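You operate a simulated robot arm through the tools that you are given. There is no shell and no other tool. Be economical: measure what you need, move in short steps, check, and stop when the job is done.

Carry out the task below with a simulated robot arm. There is one attempt and no reset: what you move stays moved.

Task
Sweep up the spilt grain and return it to its own box.
Fine: tell the box by the colour of its grain; green brush and green dustpan, put back where they lay. Set down upright: brush.

Only the result counts: the job must be done as asked and must still hold three seconds after the hand-in. Knocking over, shifting, dropping, spilling or breaking anything else fails it.

Robot
A 7-joint arm with a two-finger parallel gripper, fixed in place. Base frame: the origin is at the foot of the arm, x ahead of it, y to its left, z up; the work surface is at about z = 0.8. Readings come in m, rad, newtons and seconds.
Its first joint turns from -2.897 to 2.897 rad. Payload 4.4 kg.
Tool frame: the origin (TCP) lies between the finger pads and is the grasp point; the fingertips stand 0.023 m ahead of it; z points along the fingers, y is the line along which they close. Largest opening 0.094 m; finger width 0.038, thickness 0.01; the body of the gripper, 0.054 by 0.096 m, starts 0.039 m behind the TCP.
Orientation is that of the tool frame in the base frame, as [roll, pitch, yaw] about the fixed x, y, z axes, in that order (R = Rz(yaw) Ry(pitch) Rx(roll)). With the fingers straight down and closing along the base's y, the tool's x points along the base's -x, its y along +y and its z along -z.

Tools
- The arm moves only by the tool arm_command. Its argument "series" is a list of rows, each a list of 7 numbers: the shift along the tool's x, y, z in m, then the turn, a rotation vector about the tool's x, y, z in rad, then the gripper command, from -1 (fully open) to 1 (shut), values between in proportion. In form: [[dx, dy, dz, wx, wy, wz, claw], ...]. A call has 1 to 20 rows; each row shifts and turns the commanded pose from where the row before left it, along the tool's axes as they then stand. A row lasts 0.2 s, in which the tool goes at most 0.05 m and 0.15 rad; a call with a longer step from one row to the next is refused whole, and so is a gripper value outside its range. A pose out of reach is approached as far as the arm can. The call stops where the force on the tool passes 40 N (or 10 N more than at its start, if that is more) or the arm is blocked; 0.2 s more then pass. Each finger travels about 0.072 m/s and halts on what it meets, pressing with about 31 N; the grip force reading is that of the motor and also rises with nothing between the fingers. The clock runs only during rows and for 0.2 s after the last one: add rows that do not move to give the fingers time. It gives the time, the measured TCP pose, the force on the tool (base axes), the opening and the grip force at its end, in the units of the frame above (readings bear some noise), with the torque about the TCP (base axes, N m) and any sound that the robot's microphone picked up.
- Cameras (640 x 400 px; columns grow to the right, rows downward): "scene" is fixed at [0.0501, -0.6477, 1.397]; the picture's right is [0.91, -0.42, 0.00], its down [-0.15, -0.33, -0.93] and it looks along [0.40, 0.84, -0.36] (base axes); focal length 312 px, centre (320, 200). "wrist" rides on the gripper at [0.086, 0.016, -0.075] in the tool frame; the picture's right is [-0.18, 0.98, 0.00], its down [-0.58, -0.11, -0.81] and it looks along [-0.79, -0.15, 0.59] (tool axes); focal length 243 px, centre (320, 200). There is no depth. A picture from a camera that has moved, and an enlarged one, comes with that camera's place and axes in the base frame and with its lens.
- camera(camera): a new picture of that camera. The clock stands still meanwhile.
- zoom(camera, box): a new picture of the part [left, top, right, bottom] of that camera's present view, enlarged. The clock stands still meanwhile.
- job_done(): hands the job in; it is judged then, once.

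Work in short steps. Places have to be worked out from the pictures, the camera data and where the tool is seen: move nearer, look again, correct. Check each grasp and each placing, and mend what went wrong. You have 120 turns and 84 pictures in all, those below and enlarged ones among them. Open the gripper and draw the arm clear of the work before you hand the job in, unless the task says otherwise; then end with one line.

The tools are called after ">>>" by a JSON object that holds its "api" and its "payload". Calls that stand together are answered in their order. arm_command: Moves the arm, as the interface text tells. Its arguments: {"type":"object","properties":{"series":{"type":"array","items":{"type":"array","items":{"type":"number"}}}},"required":["series"]} The other tools are called the same way: camera (camera) takes a picture; zoom (camera, box) takes an enlarged picture of a part of a camera's view; job_done () hands the job in.

At the start:

```text
time_s: 0.0
tool_pos: [0.3735, 0.5327, 1.2001]
orientation: [3.141, 0.002, -3.141]
contact_force: [0.2, 0.0, 0.5]
torque: [-0.02, 0.01, 0.01]
width: 0.0941
grasp_force: 0.0
```

scene: 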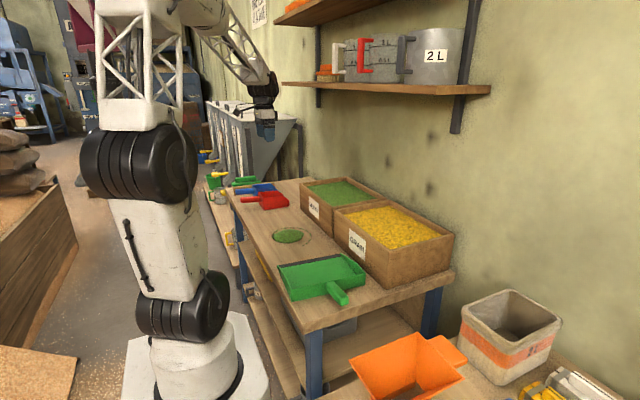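
wrist: 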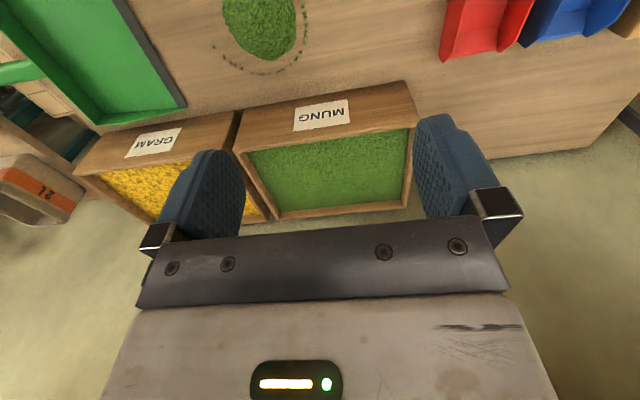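

The spilt grain is green (mung). I'll enlarge the bench area to find the green brush and dustpan.

>>> {"api": "zoom", "payload": {"camera": "scene", "box": [180, 150, 340, 250]}}

>>> {"api": "zoom", "payload": {"camera": "scene", "box": [250, 220, 410, 320]}}

```text
4.00 times, centred on (260, 200) of scene
camera zoom: at [0.0501, -0.6477, 1.397], right [0.91, -0.42, 0.0], down [-0.15, -0.33, -0.93], along [0.4, 0.84, -0.36], focal length 1247 px, centre (560, 200)
```

zoom: 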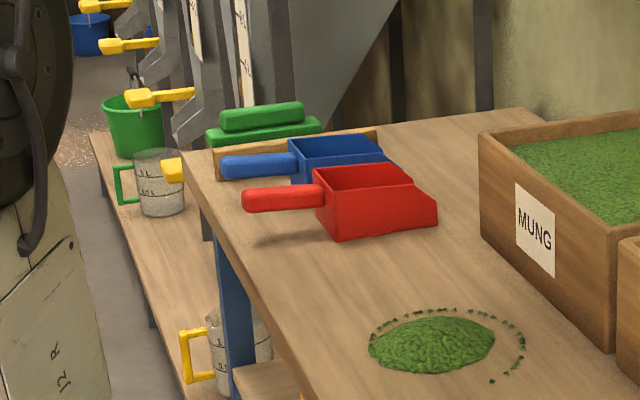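

```text
4.00 times, centred on (330, 270) of scene
camera zoom: at [0.0501, -0.6477, 1.397], right [0.91, -0.42, 0.0], down [-0.15, -0.33, -0.93], along [0.4, 0.84, -0.36], focal length 1247 px, centre (280, -80)
```

zoom: 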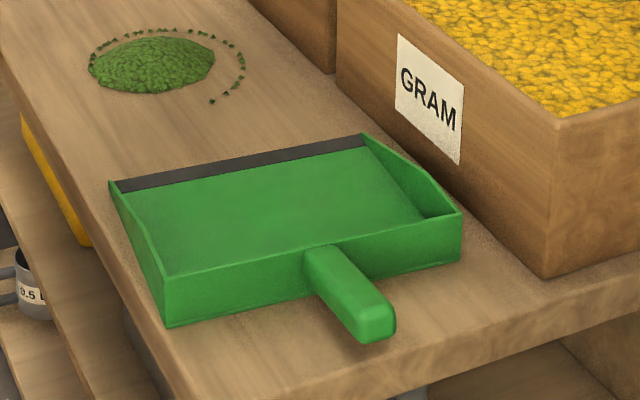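

Grain is near (0.42, 0.43) and the green dustpan lies around (0.41, 0.13), with its lip toward +y. The brush isn't certain yet, so I'll look closer at the far end and the shelf.

>>> {"api": "zoom", "payload": {"camera": "scene", "box": [195, 160, 295, 222]}}

>>> {"api": "zoom", "payload": {"camera": "scene", "box": [300, 20, 460, 120]}}

>>> {"api": "zoom", "payload": {"camera": "scene", "box": [320, 280, 640, 400]}}

```text
6.40 times, centred on (245, 191) of scene
camera zoom: at [0.0501, -0.6477, 1.397], right [0.91, -0.42, 0.0], down [-0.15, -0.33, -0.93], along [0.4, 0.84, -0.36], focal length 1996 px, centre (800, 258)
```

zoom: 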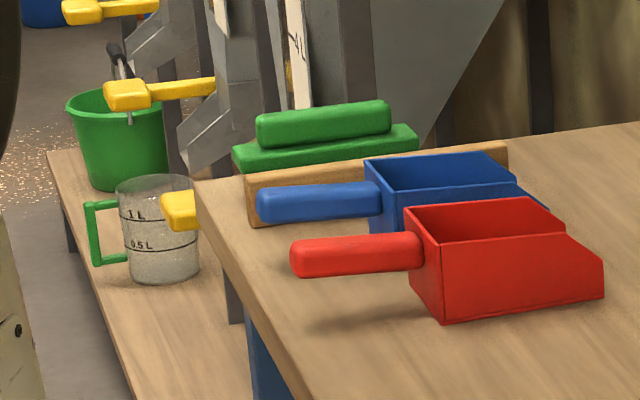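

```text
4.00 times, centred on (380, 70) of scene
camera zoom: at [0.0501, -0.6477, 1.397], right [0.91, -0.42, 0.0], down [-0.15, -0.33, -0.93], along [0.4, 0.84, -0.36], focal length 1247 px, centre (80, 720)
```

zoom: 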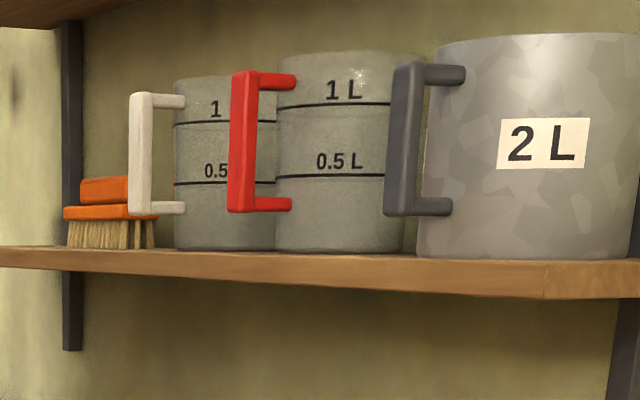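

```text
2.00 times, centred on (480, 340) of scene
camera zoom: at [0.0501, -0.6477, 1.397], right [0.91, -0.42, 0.0], down [-0.15, -0.33, -0.93], along [0.4, 0.84, -0.36], focal length 624 px, centre (0, -80)
```

zoom: 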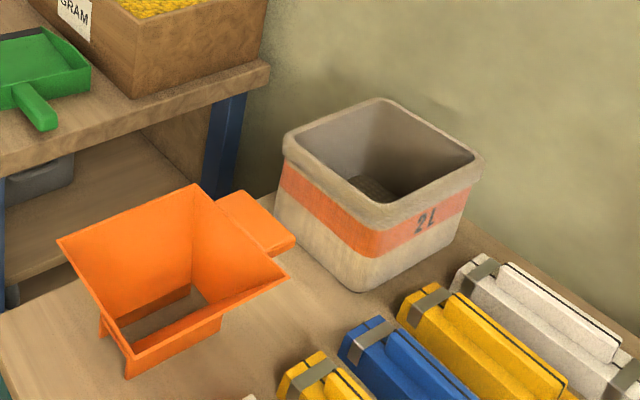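

The green brush seems to stand at the far end, behind a low wooden strip. I'll move toward it and turn the wrist camera to face +y.

>>> {"api": "arm_command", "payload": {"series": [[0, 0.045, 0, 0, 0, 0, -1], [0, 0.045, 0, 0, 0, 0, -1], [0, 0.045, 0, 0, 0, 0, -1], [0, 0.045, 0, 0, 0, 0, -1], [0, 0.04, 0, 0, 0, 0, -1], [0, 0, 0, 0, 0, -0.145, -1], [0, 0, 0, 0, 0, -0.145, -1], [0, 0, 0, 0, 0, -0.145, -1], [0, 0, 0, 0, 0, -0.145, -1], [0, 0, 0, 0, 0, -0.145, -1], [0, 0, 0, 0, 0, -0.145, -1], [0, 0, 0, 0, 0, -0.145, -1], [0, 0, 0, 0, 0, -0.145, -1], [0, 0, 0, 0, 0, -0.145, -1], [0, 0, 0, 0, 0, -0.145, -1], [0, 0, 0, 0, 0, -0.12, -1]]}}

>>> {"api": "camera", "payload": {"camera": "wrist"}}

```text
time_s: 3.4
tool_pos: [0.3743, 0.7531, 1.2002]
orientation: [-3.139, 0.0, -1.569]
contact_force: [-0.5, -0.5, -0.4]
torque: [0.0, 0.01, 0.0]
width: 0.094
grasp_force: 0.0
```

```text
76 pictures are left
camera wrist: at [0.3575, 0.6667, 1.2768], right [-0.98, 0.18, 0.0], down [0.11, 0.58, 0.81], along [0.15, 0.79, -0.59], focal length 243 px, centre (320, 200)
```

wrist: 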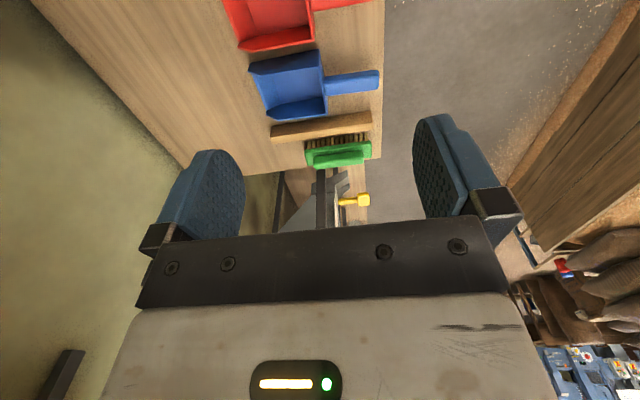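

The green brush is at about (0.39, 1.08), roughly 1.14 m out. I'll zoom in on it.

>>> {"api": "zoom", "payload": {"camera": "wrist", "box": [240, 90, 400, 190]}}

```text
4.00 times, centred on (320, 140) of wrist
camera zoom: at [0.3575, 0.6667, 1.2768], right [-0.98, 0.18, 0.0], down [0.11, 0.58, 0.81], along [0.15, 0.79, -0.59], focal length 970 px, centre (320, 440)
```

zoom: 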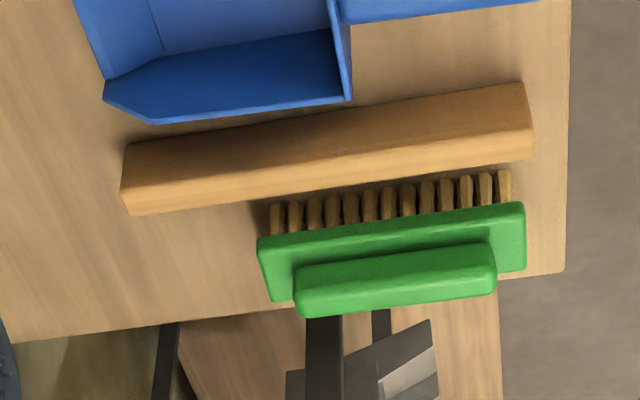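

Triangulating both views puts the brush handle along x (0.333–0.442) at about y≈1.04, with its top at z≈0.885. That is beyond the nominal straight-down reach, so I turn back to close along y and test how far the arm really gets.

>>> {"api": "arm_command", "payload": {"series": [[0, 0, 0, 0, 0, 0.145, -1], [0, 0, 0, 0, 0, 0.145, -1], [0, 0, 0, 0, 0, 0.145, -1], [0, 0, 0, 0, 0, 0.145, -1], [0, 0, 0, 0, 0, 0.145, -1], [0, 0, 0, 0, 0, 0.145, -1], [0, 0, 0, 0, 0, 0.145, -1], [0, 0, 0, 0, 0, 0.145, -1], [0, 0, 0, 0, 0, 0.145, -1], [0, 0, 0, 0, 0, 0.145, -1], [0, 0, 0, 0, 0, 0.12, -1], [-0.0126, 0.04, 0.04, 0, 0, 0, -1], [0, 0.04, 0.04, 0, 0, 0, -1], [0, 0.04, 0.04, 0, 0, 0, -1], [0, 0.04, 0.04, 0, 0, 0, -1], [0, 0.04, 0, 0, 0, 0, -1], [0, 0.04, 0, 0, 0, 0, -1], [0, 0.04, 0, 0, 0, 0, -1], [0, 0, 0, 0, 0, 0, -1]]}}

```text
refused: row 12 steps farther than a row can; nothing moved
```

>>> {"api": "arm_command", "payload": {"series": [[0, 0, 0, 0, 0, 0.145, -1], [0, 0, 0, 0, 0, 0.145, -1], [0, 0, 0, 0, 0, 0.145, -1], [0, 0, 0, 0, 0, 0.145, -1], [0, 0, 0, 0, 0, 0.145, -1], [0, 0, 0, 0, 0, 0.145, -1], [0, 0, 0, 0, 0, 0.145, -1], [0, 0, 0, 0, 0, 0.145, -1], [0, 0, 0, 0, 0, 0.145, -1], [0, 0, 0, 0, 0, 0.145, -1], [0, 0, 0, 0, 0, 0.12, -1], [-0.0126, 0.033, 0.033, 0, 0, 0, -1], [0, 0.034, 0.034, 0, 0, 0, -1], [0, 0.034, 0.034, 0, 0, 0, -1], [0, 0.034, 0.034, 0, 0, 0, -1], [0, 0.04, 0, 0, 0, 0, -1], [0, 0.04, 0, 0, 0, 0, -1], [0, 0.04, 0, 0, 0, 0, -1], [0, 0, 0, 0, 0, 0, -1]]}}

>>> {"api": "camera", "payload": {"camera": "wrist"}}

>>> {"api": "camera", "payload": {"camera": "scene"}}

```text
time_s: 7.4
tool_pos: [0.3889, 1.0102, 1.0652]
orientation: [-3.141, 0.003, 3.142]
contact_force: [-0.2, -0.1, 0.4]
torque: [0.0, -0.02, 0.0]
width: 0.094
grasp_force: 0.0
```

```text
74 pictures are left
camera wrist: at [0.3019, 1.0265, 1.1416], right [0.18, 0.98, 0.0], down [0.58, -0.11, 0.81], along [0.79, -0.15, -0.59], focal length 243 px, centre (320, 200)
```

wrist: 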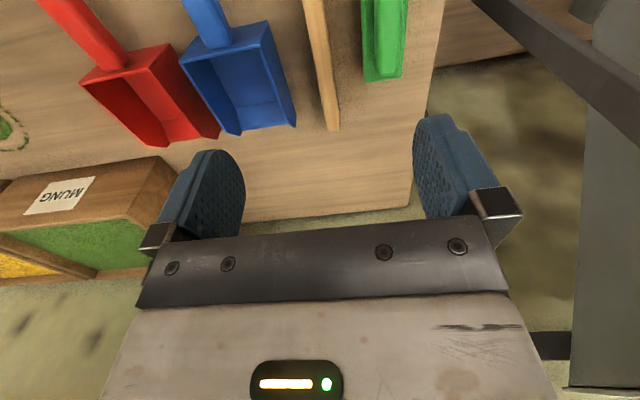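

```text
73 pictures are left
```

scene: 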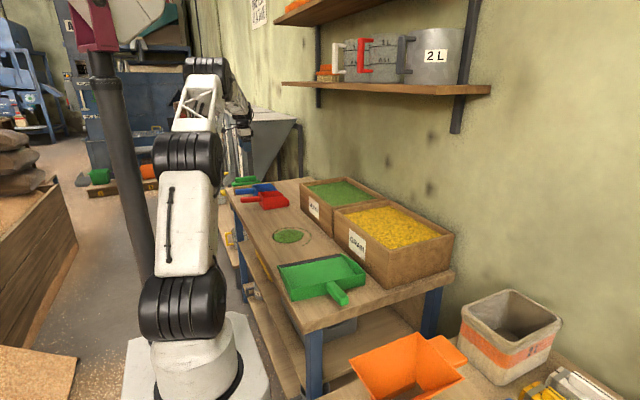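

The arm reaches at least 1.08 m pointing down. I'll zoom in to measure the brush handle from here.

>>> {"api": "zoom", "payload": {"camera": "wrist", "box": [290, 0, 450, 100]}}

>>> {"api": "zoom", "payload": {"camera": "scene", "box": [195, 90, 295, 222]}}

```text
4.00 times, centred on (370, 50) of wrist
camera zoom: at [0.3019, 1.0265, 1.1416], right [0.18, 0.98, 0.0], down [0.58, -0.11, 0.81], along [0.79, -0.15, -0.59], focal length 970 px, centre (120, 800)
```

zoom: 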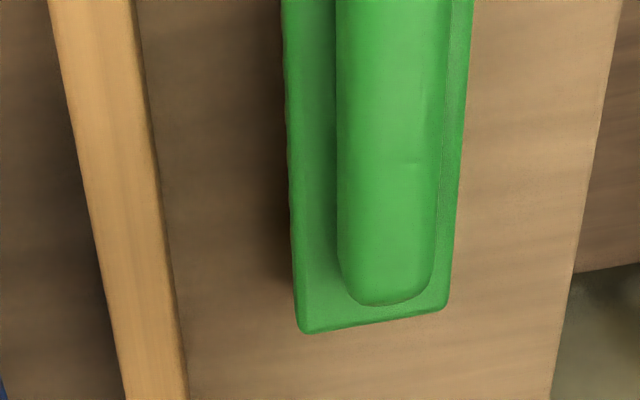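

```text
3.03 times, centred on (245, 156) of scene
camera zoom: at [0.0501, -0.6477, 1.397], right [0.91, -0.42, 0.0], down [-0.15, -0.33, -0.93], along [0.4, 0.84, -0.36], focal length 945 px, centre (547, 333)
```

zoom: 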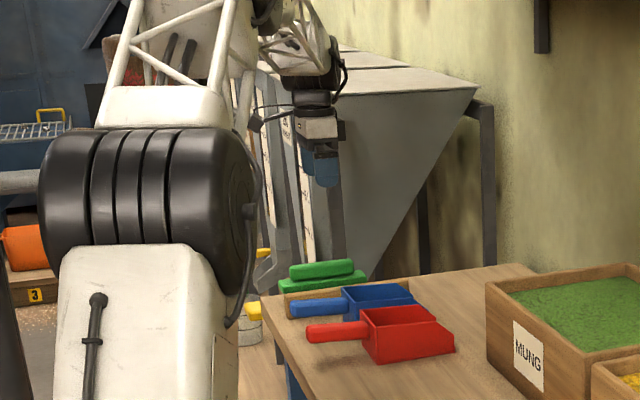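

Handle: y≈1.072, width ≈0.024, top z≈0.86. I'll move over it at z≈0.97 and check reach and alignment.

>>> {"api": "arm_command", "payload": {"series": [[0, 0.03, 0, 0, 0, 0, -1], [0, 0.032, 0, 0, 0, 0, -1], [0, 0, 0.035, 0, 0, 0, -1], [0, 0, 0.035, 0, 0, 0, -1], [0, 0, 0.025, 0, 0, 0, -1], [0, 0, 0, 0, 0, 0, -1]]}}

>>> {"api": "camera", "payload": {"camera": "wrist"}}

>>> {"api": "zoom", "payload": {"camera": "scene", "box": [205, 130, 305, 193]}}

```text
time_s: 8.8
tool_pos: [0.3879, 1.0691, 0.972]
orientation: [-3.14, 0.003, -3.142]
contact_force: [0.2, -0.4, 0.3]
torque: [0.0, 0.03, 0.0]
width: 0.094
grasp_force: 0.0
```

```text
70 pictures are left
camera wrist: at [0.3003, 1.0855, 1.0472], right [0.18, 0.98, 0.0], down [0.58, -0.11, 0.81], along [0.79, -0.15, -0.59], focal length 243 px, centre (320, 200)
```

wrist: 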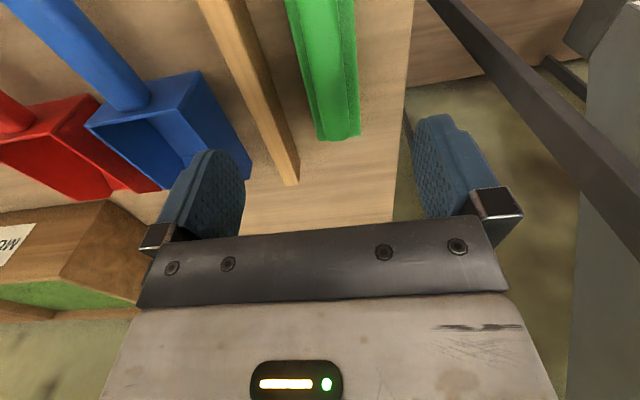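

```text
6.35 times, centred on (255, 162) of scene
camera zoom: at [0.0501, -0.6477, 1.397], right [0.91, -0.42, 0.0], down [-0.15, -0.33, -0.93], along [0.4, 0.84, -0.36], focal length 1980 px, centre (733, 444)
```

zoom: 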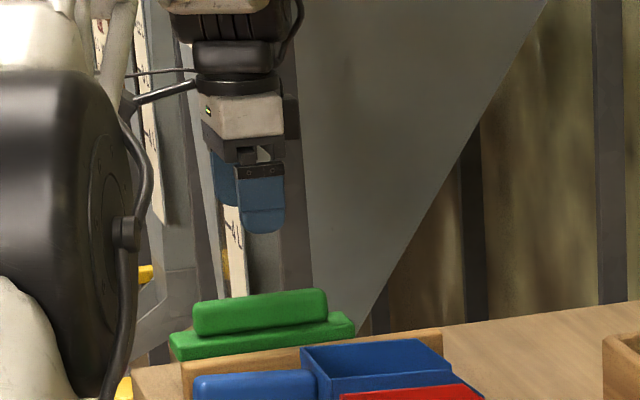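

Arm reaches. Zooming the wrist view to check that the handle is centred between the fingers before descending.

>>> {"api": "zoom", "payload": {"camera": "wrist", "box": [240, 30, 400, 150]}}

```text
3.33 times, centred on (320, 90) of wrist
camera zoom: at [0.3003, 1.0855, 1.0472], right [0.18, 0.98, 0.0], down [0.58, -0.11, 0.81], along [0.79, -0.15, -0.59], focal length 809 px, centre (320, 567)
```

zoom: 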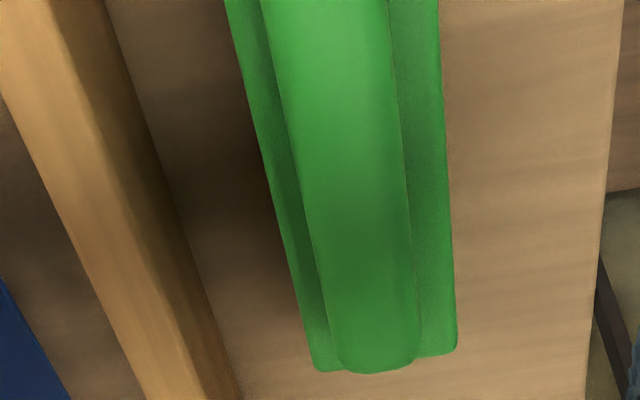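

The handle is about 6 mm further in +y. I'll correct that and descend to z≈0.878.

>>> {"api": "arm_command", "payload": {"series": [[0, 0.006, 0, 0, 0, 0, -1], [0, 0, 0.03, 0, 0, 0, -1], [0, 0, 0.03, 0, 0, 0, -1], [0, 0, 0.02, 0, 0, 0, -1], [0, 0, 0.014, 0, 0, 0, -1], [0, 0, 0, 0, 0, 0, -1]]}}

>>> {"api": "camera", "payload": {"camera": "wrist"}}

>>> {"api": "zoom", "payload": {"camera": "scene", "box": [205, 140, 305, 203]}}

```text
time_s: 10.2
tool_pos: [0.386, 1.0761, 0.8769]
orientation: [3.14, 0.001, -3.141]
contact_force: [0.5, -0.6, -0.4]
torque: [-0.01, 0.01, 0.0]
width: 0.0942
grasp_force: 0.0
```

```text
67 pictures are left
camera wrist: at [0.2992, 1.0923, 0.9528], right [0.18, 0.98, 0.0], down [0.58, -0.11, 0.81], along [0.79, -0.15, -0.59], focal length 243 px, centre (320, 200)
```

wrist: 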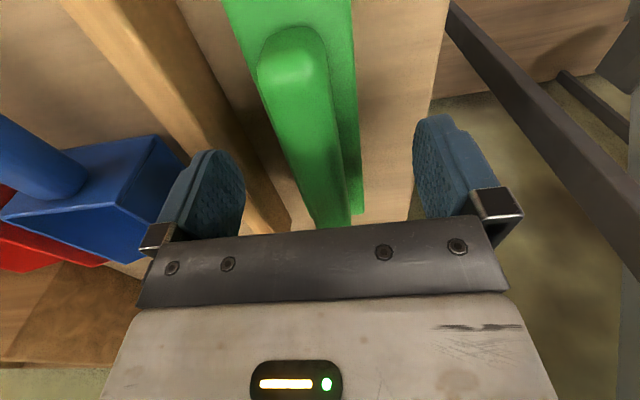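

```text
6.35 times, centred on (255, 172) of scene
camera zoom: at [0.0501, -0.6477, 1.397], right [0.91, -0.42, 0.0], down [-0.15, -0.33, -0.93], along [0.4, 0.84, -0.36], focal length 1980 px, centre (733, 381)
```

zoom: 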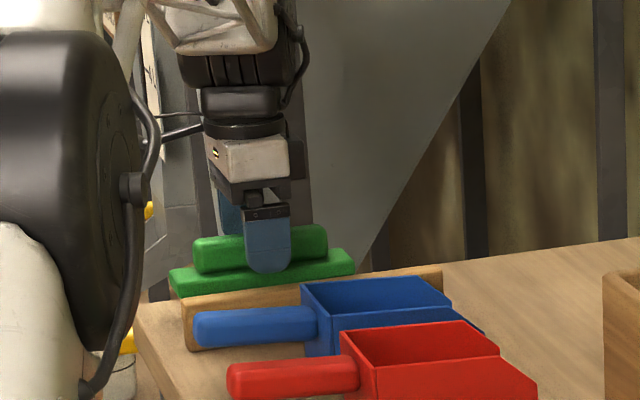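

Centred, with tips about 12 mm above the block. I'll lower 4 mm and close on the handle.

>>> {"api": "arm_command", "payload": {"series": [[0, 0, 0.004, 0, 0, 0, -1], [0, 0, 0, 0, 0, 0, 1], [0, 0, 0, 0, 0, 0, 1], [0, 0, 0, 0, 0, 0, 1], [0, 0, 0, 0, 0, 0, 1], [0, 0, 0, 0, 0, 0, 1], [0, 0, 0, 0, 0, 0, 1]]}}

```text
time_s: 11.8
tool_pos: [0.385, 1.0749, 0.8743]
orientation: [3.141, 0.001, 3.141]
contact_force: [-0.9, -0.3, 0.6]
torque: [0.02, 0.01, -0.01]
width: 0.0234
grasp_force: 31.1
```

Handle gripped (23 mm). Its return pose is TCP (0.385, 1.075, 0.873). I'll lift and check.

>>> {"api": "arm_command", "payload": {"series": [[0, 0, -0.01, 0, 0, 0, 1], [0, 0, -0.03, 0, 0, 0, 1], [0, 0, -0.04, 0, 0, 0, 1], [0, 0, -0.04, 0, 0, 0, 1], [0, 0, -0.04, 0, 0, 0, 1], [0, 0, 0, 0, 0, 0, 1]]}}

>>> {"api": "zoom", "payload": {"camera": "scene", "box": [195, 110, 315, 200]}}

>>> {"api": "camera", "payload": {"camera": "wrist"}}

```text
time_s: 13.2
tool_pos: [0.3864, 1.0758, 1.0339]
orientation: [3.141, 0.001, -3.14]
contact_force: [-0.2, 0.3, 0.1]
torque: [0.02, -0.02, 0.0]
width: 0.0
grasp_force: 31.1
```

```text
4.44 times, centred on (255, 155) of scene
camera zoom: at [0.0501, -0.6477, 1.397], right [0.91, -0.42, 0.0], down [-0.15, -0.33, -0.93], along [0.4, 0.84, -0.36], focal length 1386 px, centre (609, 400)
```

zoom: 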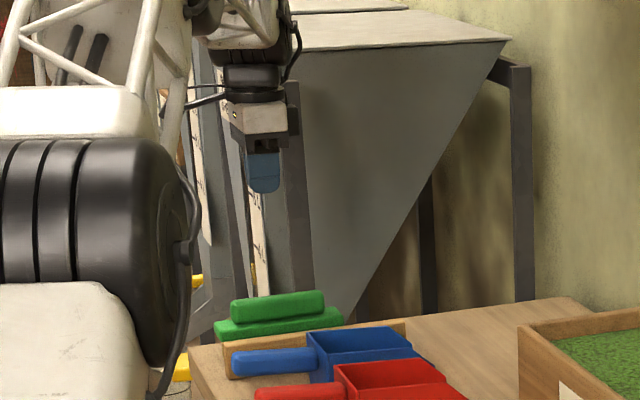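

```text
64 pictures are left
camera wrist: at [0.2986, 1.0916, 1.1094], right [0.18, 0.98, 0.0], down [0.58, -0.11, 0.81], along [0.79, -0.15, -0.59], focal length 243 px, centre (320, 200)
```

wrist: 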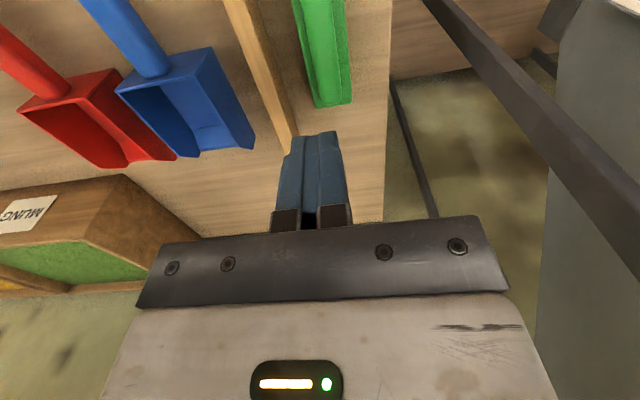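

The grip slipped off the rounded top; the brush still stands. I'll check whether it moved and then grip lower.

>>> {"api": "zoom", "payload": {"camera": "wrist", "box": [230, 0, 390, 120]}}

>>> {"api": "zoom", "payload": {"camera": "scene", "box": [220, 165, 290, 205]}}

```text
3.33 times, centred on (310, 60) of wrist
camera zoom: at [0.2986, 1.0916, 1.1094], right [0.18, 0.98, 0.0], down [0.58, -0.11, 0.81], along [0.79, -0.15, -0.59], focal length 809 px, centre (353, 667)
```

zoom: 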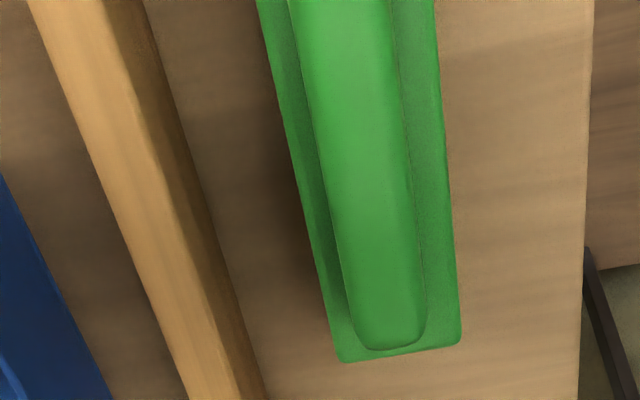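

```text
9.14 times, centred on (255, 185) of scene
camera zoom: at [0.0501, -0.6477, 1.397], right [0.91, -0.42, 0.0], down [-0.15, -0.33, -0.93], along [0.4, 0.84, -0.36], focal length 2851 px, centre (914, 337)
```

zoom: 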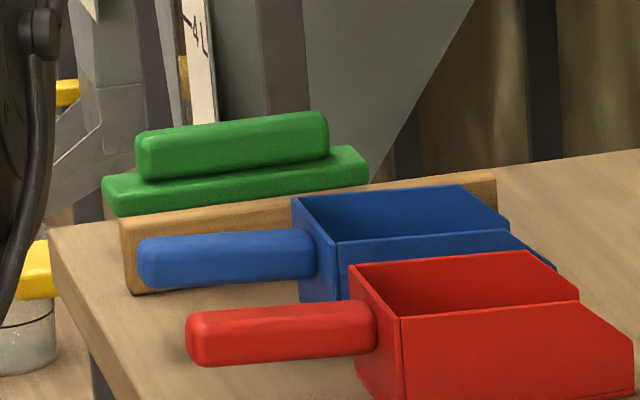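

Brush not visibly moved. Opening and descending lower this time (TCP 0.860).

>>> {"api": "arm_command", "payload": {"series": [[0, 0, 0, 0, 0, 0, -1], [0, 0, 0, 0, 0, 0, -1], [0, 0, 0, 0, 0, 0, -1], [0, 0, 0.04, 0, 0, 0, -1], [0, 0, 0.04, 0, 0, 0, -1], [0, 0, 0.04, 0, 0, 0, -1], [0, 0, 0.04, 0, 0, 0, -1], [0, 0, 0.013, 0, 0, 0, -1], [0, 0, 0, 0, 0, 0, -1]]}}

>>> {"api": "zoom", "payload": {"camera": "scene", "box": [220, 155, 290, 195]}}

```text
time_s: 15.2
tool_pos: [0.3867, 1.0769, 0.861]
orientation: [3.141, 0.001, 3.141]
contact_force: [0.1, -0.9, -0.2]
torque: [-0.03, 0.0, 0.01]
width: 0.094
grasp_force: 0.0
```

```text
9.14 times, centred on (255, 175) of scene
camera zoom: at [0.0501, -0.6477, 1.397], right [0.91, -0.42, 0.0], down [-0.15, -0.33, -0.93], along [0.4, 0.84, -0.36], focal length 2851 px, centre (914, 429)
```

zoom: 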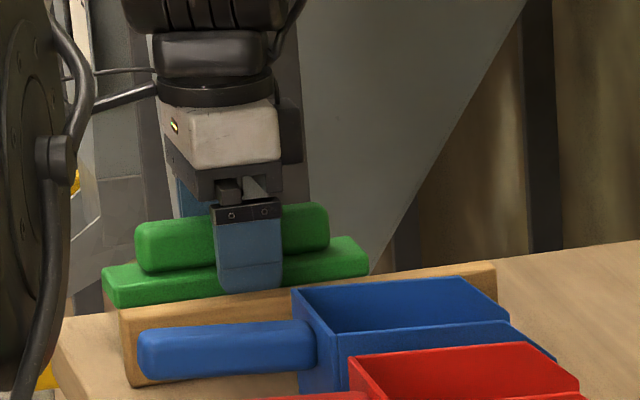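

Tips are near the block's top face. I'll close here and read the width.

>>> {"api": "arm_command", "payload": {"series": [[0, 0, -0.001, 0, 0, 0, 1], [0, 0, 0, 0, 0, 0, 1], [0, 0, 0, 0, 0, 0, 1], [0, 0, 0, 0, 0, 0, 1], [0, 0, 0, 0, 0, 0, 1], [0, 0, 0, 0, 0, 0, 1]]}}

>>> {"api": "zoom", "payload": {"camera": "scene", "box": [220, 155, 290, 195]}}

```text
time_s: 16.6
tool_pos: [0.3872, 1.0767, 0.8624]
orientation: [-3.141, 0.001, -3.141]
contact_force: [0.1, 0.0, -0.2]
torque: [-0.05, 0.02, 0.0]
width: 0.0455
grasp_force: 30.9
```

```text
9.14 times, centred on (255, 175) of scene
camera zoom: at [0.0501, -0.6477, 1.397], right [0.91, -0.42, 0.0], down [-0.15, -0.33, -0.93], along [0.4, 0.84, -0.36], focal length 2851 px, centre (914, 429)
```

zoom: 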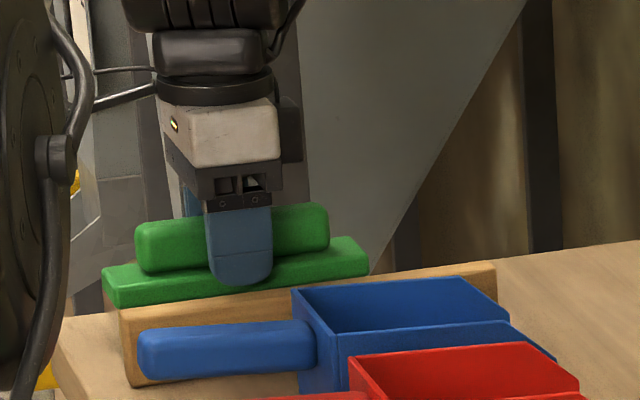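

Pads have caught just the block's top edge (45 mm wide). The flat block sides give a firmer grip, so I'll open partway to clear the wooden strip, go 12 mm lower, and close on the block.

>>> {"api": "arm_command", "payload": {"series": [[0, 0, 0, 0, 0, 0, -0.38], [0, 0, 0, 0, 0, 0, -0.38], [0, 0, 0.006, 0, 0, 0, -0.38], [0, 0, 0.006, 0, 0, 0, -0.38], [0, 0, 0, 0, 0, 0, 1], [0, 0, 0, 0, 0, 0, 1], [0, 0, 0, 0, 0, 0, 1], [0, 0, 0, 0, 0, 0, 1]]}}

```text
time_s: 18.4
tool_pos: [0.3867, 1.0756, 0.85]
orientation: [3.141, 0.002, -3.14]
contact_force: [0.3, 1.1, -0.1]
torque: [0.02, -0.01, -0.06]
width: 0.0457
grasp_force: 30.9
```

Gripping the block at 45.7 mm. I'll lift slowly and check.

>>> {"api": "arm_command", "payload": {"series": [[0, 0, -0.004, 0, 0, 0, 1], [0, 0, -0.006, 0, 0, 0, 1], [0, 0, -0.01, 0, 0, 0, 1], [0, 0, -0.01, 0, 0, 0, 1], [0, 0, -0.01, 0, 0, 0, 1], [0, 0, 0, 0, 0, 0, 1]]}}

>>> {"api": "zoom", "payload": {"camera": "scene", "box": [220, 145, 290, 185]}}

```text
time_s: 19.8
tool_pos: [0.3877, 1.0762, 0.8902]
orientation: [-3.141, 0.002, -3.141]
contact_force: [0.6, -0.3, -1.1]
torque: [-0.01, 0.01, 0.01]
width: 0.0457
grasp_force: 31.0
```

```text
9.14 times, centred on (255, 165) of scene
camera zoom: at [0.0501, -0.6477, 1.397], right [0.91, -0.42, 0.0], down [-0.15, -0.33, -0.93], along [0.4, 0.84, -0.36], focal length 2851 px, centre (914, 520)
```

zoom: 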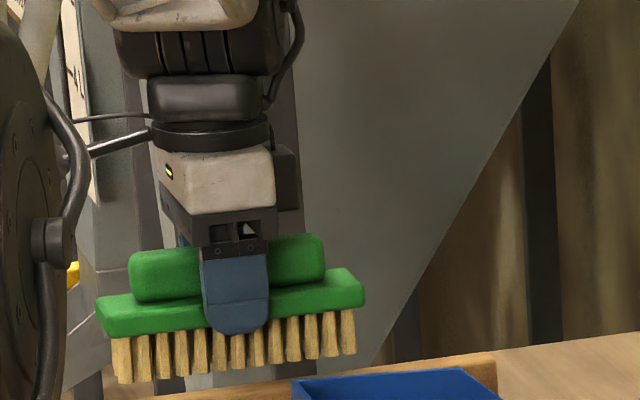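

Brush held firmly and level. Its return pose is TCP (0.387, 1.076, 0.850), with bristle tips 0.05 m below the TCP. I'll lift and carry it to beyond the spill (y≈0.62).

>>> {"api": "arm_command", "payload": {"series": [[0, 0, -0.03, 0, 0, 0, 1], [0, 0, -0.04, 0, 0, 0, 1], [0, 0, -0.04, 0, 0, 0, 1], [-0.005, -0.045, 0, 0, 0, 0, 1], [-0.005, -0.045, 0, 0, 0, 0, 1], [-0.005, -0.045, 0, 0, 0, 0, 1], [-0.005, -0.045, 0, 0, 0, 0, 1], [-0.005, -0.045, 0, 0, 0, 0, 1], [-0.005, -0.045, 0, 0, 0, 0, 1], [0, -0.045, 0, 0, 0, 0, 1], [0, -0.045, 0, 0, 0, 0, 1], [0, -0.045, 0, 0, 0, 0, 1], [0, -0.045, 0, 0, 0, 0, 1], [0, 0, 0, 0, 0, 0, 1]]}}

>>> {"api": "camera", "payload": {"camera": "wrist"}}

>>> {"api": "camera", "payload": {"camera": "scene"}}

```text
time_s: 22.8
tool_pos: [0.4164, 0.6244, 0.9951]
orientation: [-3.138, -0.001, 3.139]
contact_force: [-0.4, -0.3, -1.8]
torque: [0.01, 0.04, 0.02]
width: 0.0457
grasp_force: 30.9
```

```text
58 pictures are left
camera wrist: at [0.3299, 0.6415, 1.0705], right [0.19, 0.98, -0.01], down [0.58, -0.11, 0.81], along [0.79, -0.15, -0.59], focal length 243 px, centre (320, 200)
```

wrist: 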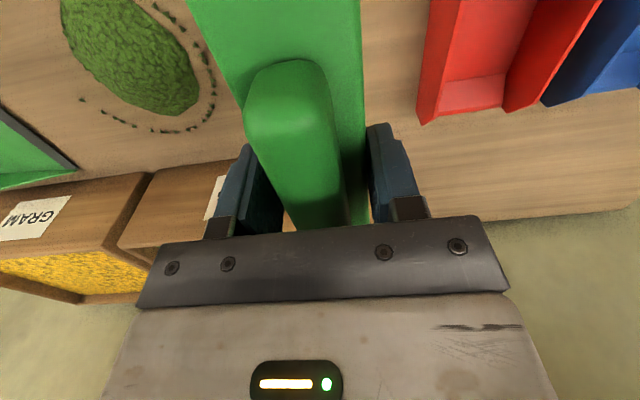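

```text
57 pictures are left
```

scene: 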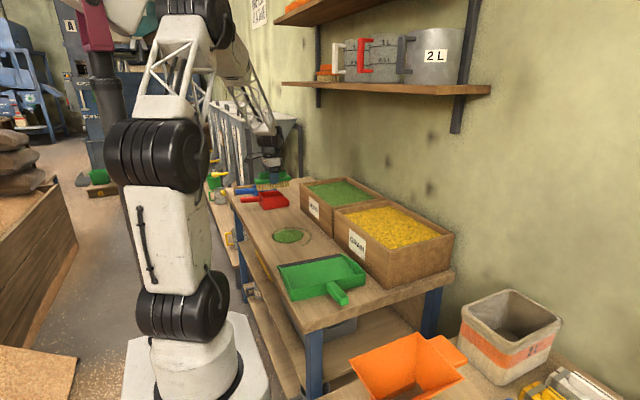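

The heap is centred near (0.42, 0.43) with a few strays out to 8 cm. I'll lower the brush behind it at y=0.56 to bench level.

>>> {"api": "arm_command", "payload": {"series": [[-0.007, -0.032, 0, 0, 0, 0, 1], [-0.007, -0.032, 0.03, 0, 0, 0, 1], [0, 0, 0.04, 0, 0, 0, 1], [0, 0, 0.04, 0, 0, 0, 1], [0, 0, 0.02, 0, 0, 0, 1], [0, 0, 0.01, 0, 0, 0, 1], [0, 0, 0.005, 0, 0, 0, 1], [0, 0, 0, 0, 0, 0, 1]]}}

>>> {"api": "zoom", "payload": {"camera": "scene", "box": [220, 170, 380, 310]}}

```text
time_s: 24.6
tool_pos: [0.432, 0.5617, 0.8539]
orientation: [3.141, 0.001, -3.141]
contact_force: [0.0, -0.8, -1.7]
torque: [0.01, -0.03, 0.03]
width: 0.0454
grasp_force: 31.0
```

```text
2.86 times, centred on (300, 240) of scene
camera zoom: at [0.0501, -0.6477, 1.397], right [0.91, -0.42, 0.0], down [-0.15, -0.33, -0.93], along [0.4, 0.84, -0.36], focal length 891 px, centre (377, 86)
```

zoom: 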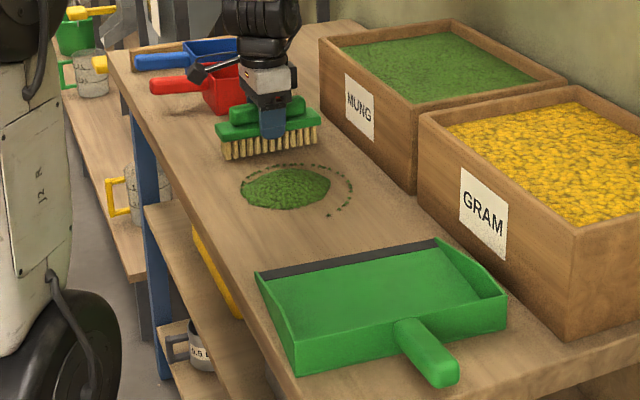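

Commanded z is about 4 mm high, so I'll lower it and sweep -y slowly until the brush nears y≈0.33, then look.

>>> {"api": "arm_command", "payload": {"series": [[0, 0, 0.004, 0, 0, 0, 1], [0, -0.02, 0, 0, 0, 0, 1], [0, -0.02, 0, 0, 0, 0, 1], [0, -0.02, 0, 0, 0, 0, 1], [0, -0.02, 0, 0, 0, 0, 1], [0, -0.02, 0, 0, 0, 0, 1], [0, -0.02, 0, 0, 0, 0, 1], [0, -0.02, 0, 0, 0, 0, 1], [0, -0.02, 0, 0, 0, 0, 1], [0, -0.02, 0, 0, 0, 0, 1], [0, -0.02, 0, 0, 0, 0, 1], [0, 0, 0, 0, 0, 0, 1]]}}

>>> {"api": "zoom", "payload": {"camera": "scene", "box": [220, 170, 380, 310]}}

```text
time_s: 27.2
tool_pos: [0.4329, 0.3617, 0.85]
orientation: [-3.141, 0.003, -3.14]
contact_force: [-0.1, 1.1, -1.1]
torque: [-0.04, -0.03, -0.01]
width: 0.046
grasp_force: 31.4
```

```text
2.86 times, centred on (300, 240) of scene
camera zoom: at [0.0501, -0.6477, 1.397], right [0.91, -0.42, 0.0], down [-0.15, -0.33, -0.93], along [0.4, 0.84, -0.36], focal length 891 px, centre (377, 86)
```

zoom: 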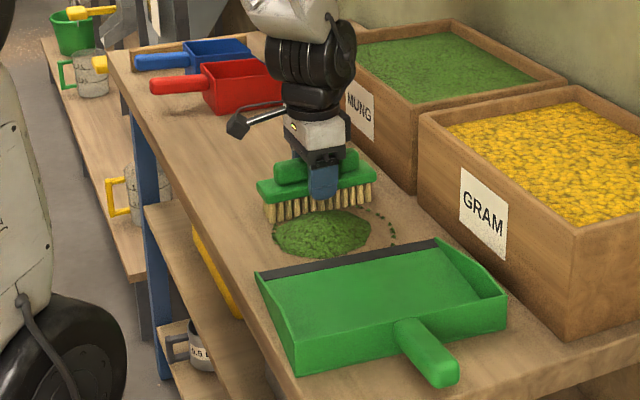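

The heap moves as one in front of the brush. I continue to just short of the lip.

>>> {"api": "arm_command", "payload": {"series": [[0, -0.02, 0, 0, 0, 0, 1], [0, -0.02, 0, 0, 0, 0, 1], [0, -0.02, 0, 0, 0, 0, 1], [0, -0.02, 0, 0, 0, 0, 1], [0, 0, 0, 0, 0, 0, 1]]}}

>>> {"api": "zoom", "payload": {"camera": "scene", "box": [250, 190, 390, 310]}}

```text
time_s: 28.4
tool_pos: [0.4314, 0.2834, 0.8504]
orientation: [3.141, 0.0, -3.14]
contact_force: [-0.6, 1.0, -2.0]
torque: [-0.03, 0.02, 0.0]
width: 0.0456
grasp_force: 30.7
```

```text
3.33 times, centred on (320, 250) of scene
camera zoom: at [0.0501, -0.6477, 1.397], right [0.91, -0.42, 0.0], down [-0.15, -0.33, -0.93], along [0.4, 0.84, -0.36], focal length 1039 px, centre (320, 33)
```

zoom: 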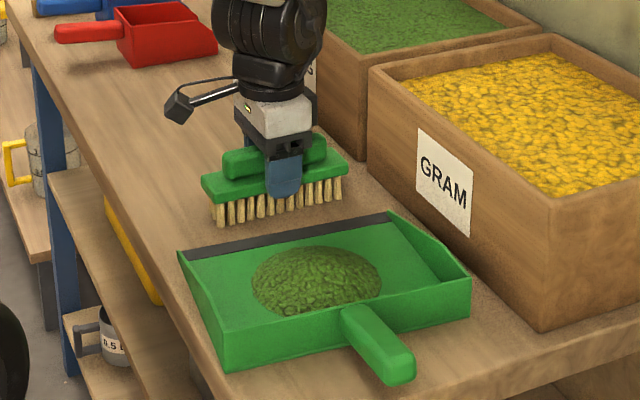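

The heap is in the pan now. I'll lift the brush and check the bench for remaining grain.

>>> {"api": "arm_command", "payload": {"series": [[0, 0.01, -0.03, 0, 0, 0, 1], [0, 0.02, -0.04, 0, 0, 0, 1], [0, 0.02, -0.04, 0, 0, 0, 1], [0, 0.02, -0.04, 0, 0, 0, 1], [0, 0.04, -0.02, 0, 0, 0, 1], [0, 0.045, 0, 0, 0, 0, 1], [0, 0.045, 0, 0, 0, 0, 1], [0, 0.045, 0, 0, 0, 0, 1], [0, 0.045, 0, 0, 0, 0, 1], [0, 0, 0, 0, 0, 0, 1]]}}

>>> {"api": "zoom", "payload": {"camera": "scene", "box": [230, 180, 390, 310]}}

>>> {"api": "camera", "payload": {"camera": "wrist"}}

```text
time_s: 30.6
tool_pos: [0.4307, 0.5719, 1.0203]
orientation: [3.141, 0.001, 3.141]
contact_force: [-0.5, 0.9, -2.0]
torque: [0.0, 0.0, -0.01]
width: 0.0455
grasp_force: 30.8
```

```text
3.08 times, centred on (310, 245) of scene
camera zoom: at [0.0501, -0.6477, 1.397], right [0.91, -0.42, 0.0], down [-0.15, -0.33, -0.93], along [0.4, 0.84, -0.36], focal length 959 px, centre (351, 62)
```

zoom: 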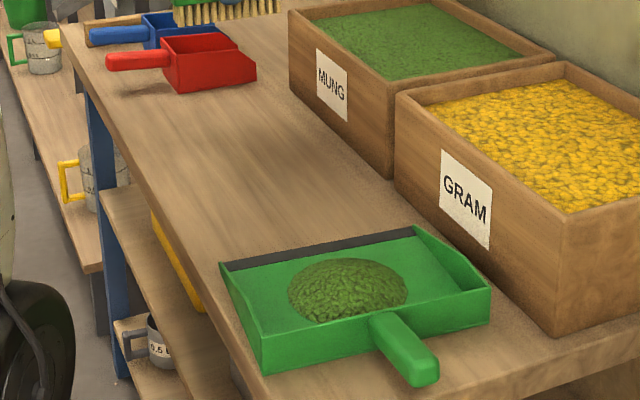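

```text
52 pictures are left
camera wrist: at [0.3443, 0.589, 1.0955], right [0.18, 0.98, 0.0], down [0.58, -0.11, 0.81], along [0.79, -0.15, -0.59], focal length 243 px, centre (320, 200)
```

wrist: 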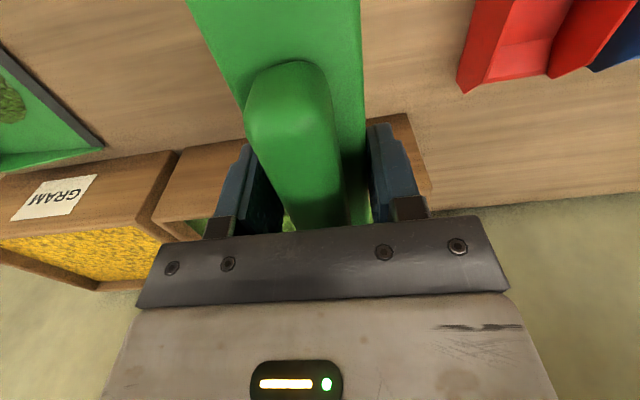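

All grain is in the pan and the pan hasn't moved. Returning the brush to its spot.

>>> {"api": "arm_command", "payload": {"series": [[0.004, 0.042, 0, 0, 0, 0, 1], [0.004, 0.042, 0, 0, 0, 0, 1], [0.004, 0.042, 0, 0, 0, 0, 1], [0.004, 0.042, 0, 0, 0, 0, 1], [0.004, 0.042, 0, 0, 0, 0, 1], [0.004, 0.042, 0, 0, 0, 0, 1], [0.004, 0.042, 0, 0, 0, 0, 1], [0.004, 0.042, 0, 0, 0, 0, 1], [0.004, 0.042, 0, 0, 0, 0, 1], [0.004, 0.042, 0, 0, 0, 0, 1], [0.004, 0.042, 0, 0, 0, 0, 1], [0, 0.042, 0, 0, 0, 0, 1], [0, 0, 0.04, 0, 0, 0, 1], [0, 0, 0.04, 0, 0, 0, 1], [0, 0, 0.04, 0, 0, 0, 1], [0, 0, 0, 0, 0, 0, 1], [0, 0, 0, 0, 0, 0, 1]]}}

>>> {"api": "zoom", "payload": {"camera": "scene", "box": [220, 145, 290, 185]}}

```text
time_s: 34.2
tool_pos: [0.3853, 1.0744, 0.9019]
orientation: [3.141, 0.001, -3.141]
contact_force: [-0.5, 0.8, -1.8]
torque: [0.01, 0.01, 0.01]
width: 0.0457
grasp_force: 31.1
```

```text
9.14 times, centred on (255, 165) of scene
camera zoom: at [0.0501, -0.6477, 1.397], right [0.91, -0.42, 0.0], down [-0.15, -0.33, -0.93], along [0.4, 0.84, -0.36], focal length 2851 px, centre (914, 520)
```

zoom: 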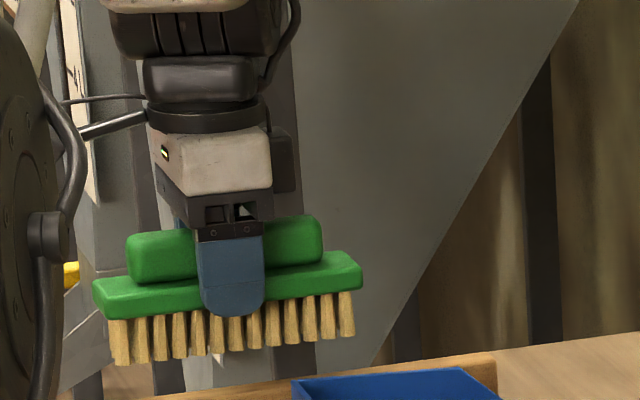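

I'll make the small correction and descend to set it down.

>>> {"api": "arm_command", "payload": {"series": [[-0.0015, 0.0015, 0.02, 0, 0, 0, 1], [0, 0, 0.02, 0, 0, 0, 1], [0, 0, 0.006, 0, 0, 0, 1], [0, 0, 0.003, 0, 0, 0, 1], [0, 0, 0, 0, 0, 0, 1]]}}

```text
time_s: 35.4
tool_pos: [0.388, 1.0767, 0.8528]
orientation: [-3.141, 0.003, 3.141]
contact_force: [0.2, -0.4, -1.2]
torque: [-0.03, -0.01, 0.0]
width: 0.0455
grasp_force: 30.7
```

>>> {"api": "arm_command", "payload": {"series": [[0, 0, 0.002, 0, 0, 0, 1], [0, 0, 0, 0, 0, 0, 1]]}}

>>> {"api": "zoom", "payload": {"camera": "scene", "box": [220, 155, 290, 195]}}

```text
time_s: 36.0
tool_pos: [0.3888, 1.0775, 0.8486]
orientation: [-3.141, 0.002, 3.14]
contact_force: [0.0, 0.2, 0.7]
torque: [-0.01, -0.04, 0.03]
width: 0.0456
grasp_force: 30.8
```

```text
9.14 times, centred on (255, 175) of scene
camera zoom: at [0.0501, -0.6477, 1.397], right [0.91, -0.42, 0.0], down [-0.15, -0.33, -0.93], along [0.4, 0.84, -0.36], focal length 2851 px, centre (914, 429)
```

zoom: 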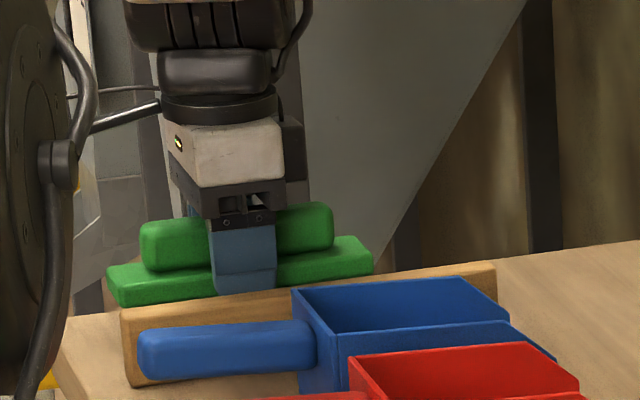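

Contact made (weight off the tool). It's about 3 mm too far in +x, so I'll nudge it, then open partway and lift.

>>> {"api": "arm_command", "payload": {"series": [[0.003, -0.001, -0.001, 0, 0, 0, 1], [0, 0, 0, 0, 0, 0, 1], [0, 0, 0.001, 0, 0, 0, 1], [0, 0, 0, 0, 0, 0, -0.38], [0, 0, 0, 0, 0, 0, -0.38], [0, 0, 0, 0, 0, 0, -0.38], [0, 0, -0.01, 0, 0, 0, -0.38], [0, 0, -0.02, 0, 0, 0, -0.38], [0, 0, -0.04, 0, 0, 0, -1], [0, 0, -0.04, 0, 0, 0, -1], [0, 0, -0.04, 0, 0, 0, -1], [0, 0, 0, 0, 0, 0, -1]]}}

>>> {"api": "zoom", "payload": {"camera": "scene", "box": [220, 155, 290, 195]}}

```text
time_s: 38.6
tool_pos: [0.3859, 1.0763, 0.9989]
orientation: [3.141, 0.004, 3.141]
contact_force: [-0.3, -0.1, -1.1]
torque: [0.0, 0.0, -0.01]
width: 0.0938
grasp_force: 0.2
```

```text
9.14 times, centred on (255, 175) of scene
camera zoom: at [0.0501, -0.6477, 1.397], right [0.91, -0.42, 0.0], down [-0.15, -0.33, -0.93], along [0.4, 0.84, -0.36], focal length 2851 px, centre (914, 429)
```

zoom: 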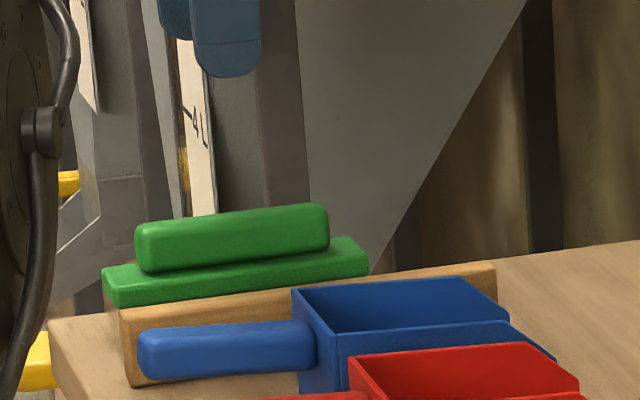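

The brush is back exactly as before. Now the dustpan: I raise and travel toward -y at x≈0.39.

>>> {"api": "arm_command", "payload": {"series": [[0, 0, -0.04, 0, 0, 0, -1], [0, 0, -0.04, 0, 0, 0, -1], [0, -0.048, 0, 0, 0, 0, -1], [0, -0.048, 0, 0, 0, 0, -1], [0, -0.048, 0, 0, 0, 0, -1], [0, -0.048, 0, 0, 0, 0, -1], [0, -0.048, 0, 0, 0, 0, -1], [0, -0.048, 0, 0, 0, 0, -1], [0, -0.048, 0, 0, 0, 0, -1], [0, -0.048, 0, 0, 0, 0, -1], [0, -0.048, 0, 0, 0, 0, -1], [0, -0.048, 0, 0, 0, 0, -1], [0, -0.048, 0, 0, 0, 0, -1], [0, -0.048, 0, 0, 0, 0, -1], [0, -0.048, 0, 0, 0, 0, -1], [0, -0.048, 0, 0, 0, 0, -1], [0, -0.048, 0, 0, 0, 0, -1], [0, -0.048, 0, 0, 0, 0, -1], [0, -0.048, 0, 0, 0, 0, -1], [0, -0.048, 0, 0, 0, 0, -1]]}}

>>> {"api": "arm_command", "payload": {"series": [[-0.02, -0.04, 0, 0, 0, 0, -1], [0, -0.048, 0, 0, 0, 0, -1], [0, -0.048, 0, 0, 0, 0, -1], [0, -0.048, 0, 0, 0, 0, -1], [0, 0, 0, 0, 0, -0.145, -1], [0, 0, 0, 0, 0, -0.145, -1], [0, 0, 0, 0, 0, -0.145, -1], [0, 0, 0, 0, 0, -0.145, -1], [0, 0, 0, 0, 0, -0.145, -1], [0, 0, 0, 0, 0, -0.145, -1], [0, 0, 0, 0, 0, -0.145, -1], [0, 0, 0, 0, 0, -0.145, -1], [0, 0, 0, 0, 0, -0.145, -1], [0, 0, 0, 0, 0, -0.145, -1], [0, 0, 0, 0, 0, -0.12, -1], [0, 0, 0, 0, 0, 0, -1]]}}

>>> {"api": "camera", "payload": {"camera": "wrist"}}

```text
time_s: 42.8
tool_pos: [0.3843, 0.2118, 1.0785]
orientation: [3.141, 0.001, 3.141]
contact_force: [-0.1, 0.2, 0.2]
torque: [0.01, -0.01, -0.01]
width: 0.0943
grasp_force: 0.0
```

```text
time_s: 46.2
tool_pos: [0.4048, 0.0279, 1.0793]
orientation: [-3.14, 0.001, -1.571]
contact_force: [0.6, 0.5, 0.1]
torque: [-0.03, -0.01, 0.02]
width: 0.0943
grasp_force: 0.0
```

```text
48 pictures are left
camera wrist: at [0.3884, -0.0583, 1.1548], right [-0.98, 0.18, 0.0], down [0.11, 0.58, 0.81], along [0.15, 0.79, -0.59], focal length 243 px, centre (320, 200)
```

wrist: 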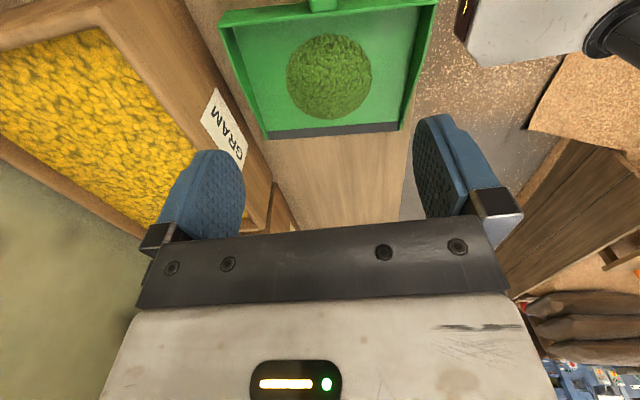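

Pan's handle is near x≈0.40. I back off to -y for a full view of the handle.

>>> {"api": "arm_command", "payload": {"series": [[0.045, 0, 0, 0, 0, 0, -1], [0.045, 0, 0, 0, 0, 0, -1], [0.04, 0, 0, 0, 0, 0, -1], [0, 0, 0, 0, 0, 0, -1]]}}

>>> {"api": "zoom", "payload": {"camera": "wrist", "box": [210, 0, 450, 150]}}

```text
time_s: 47.2
tool_pos: [0.4034, -0.1035, 1.0781]
orientation: [-3.138, 0.0, -1.57]
contact_force: [0.1, 0.0, 0.6]
torque: [-0.02, -0.02, 0.0]
width: 0.094
grasp_force: 0.0
```

```text
2.67 times, centred on (330, 75) of wrist
camera zoom: at [0.3872, -0.1896, 1.1539], right [-0.98, 0.18, 0.0], down [0.11, 0.58, 0.81], along [0.15, 0.79, -0.59], focal length 647 px, centre (293, 533)
```

zoom: 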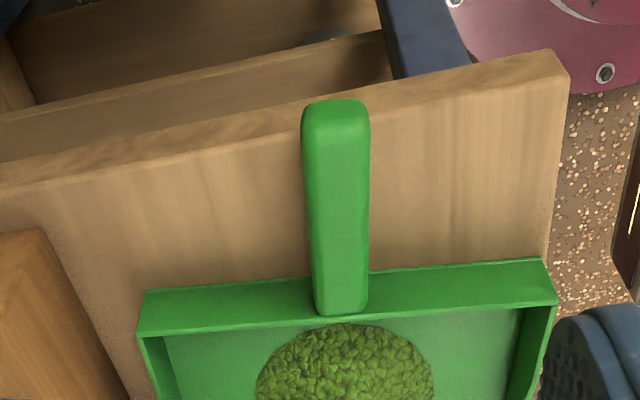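

The handle runs from about (0.391, -0.075) to (0.401, 0.03), yawed about -0.096 rad. I align the gripper, lean it 0.4 rad (fingers pointing toward +y), and go to a pre-grasp point.

>>> {"api": "arm_command", "payload": {"series": [[0, 0, 0, 0, 0, 0.096, -1], [0, 0, 0, 0, -0.14, 0, -1], [0, 0, 0, 0, -0.13, 0, -1], [0, 0, 0, 0, -0.13, 0, -1], [-0.0014, 0.0038, 0.0325, 0, 0, 0, -1], [-0.0014, 0.0038, 0.0325, 0, 0, 0, -1], [-0.0014, 0.0038, 0.0325, 0, 0, 0, -1], [-0.0014, 0.0038, 0.0325, 0, 0, 0, -1], [0, 0, 0, 0, 0, 0, -1]]}}

>>> {"api": "camera", "payload": {"camera": "wrist"}}

>>> {"api": "zoom", "payload": {"camera": "scene", "box": [250, 200, 410, 320]}}

```text
time_s: 49.2
tool_pos: [0.3947, -0.0449, 0.9624]
orientation: [-3.14, 0.402, -1.666]
contact_force: [0.4, 0.3, -1.0]
torque: [0.01, -0.01, -0.02]
width: 0.0938
grasp_force: 0.1
```

```text
46 pictures are left
camera wrist: at [0.3675, -0.1504, 0.9973], right [-0.96, 0.26, 0.07], down [0.13, 0.21, 0.97], along [0.24, 0.94, -0.24], focal length 243 px, centre (320, 200)
```

wrist: 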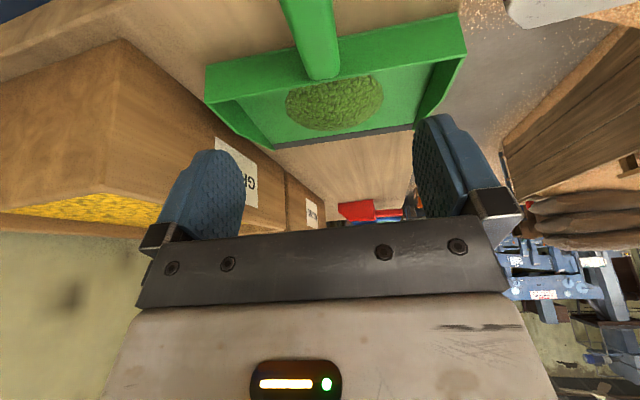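

```text
3.33 times, centred on (330, 260) of scene
camera zoom: at [0.0501, -0.6477, 1.397], right [0.91, -0.42, 0.0], down [-0.15, -0.33, -0.93], along [0.4, 0.84, -0.36], focal length 1039 px, centre (287, 0)
```

zoom: 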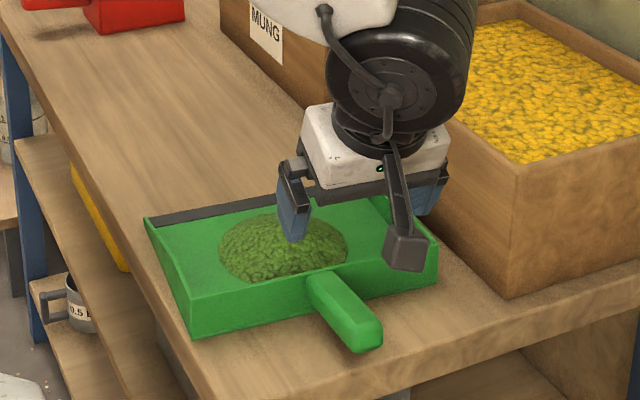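

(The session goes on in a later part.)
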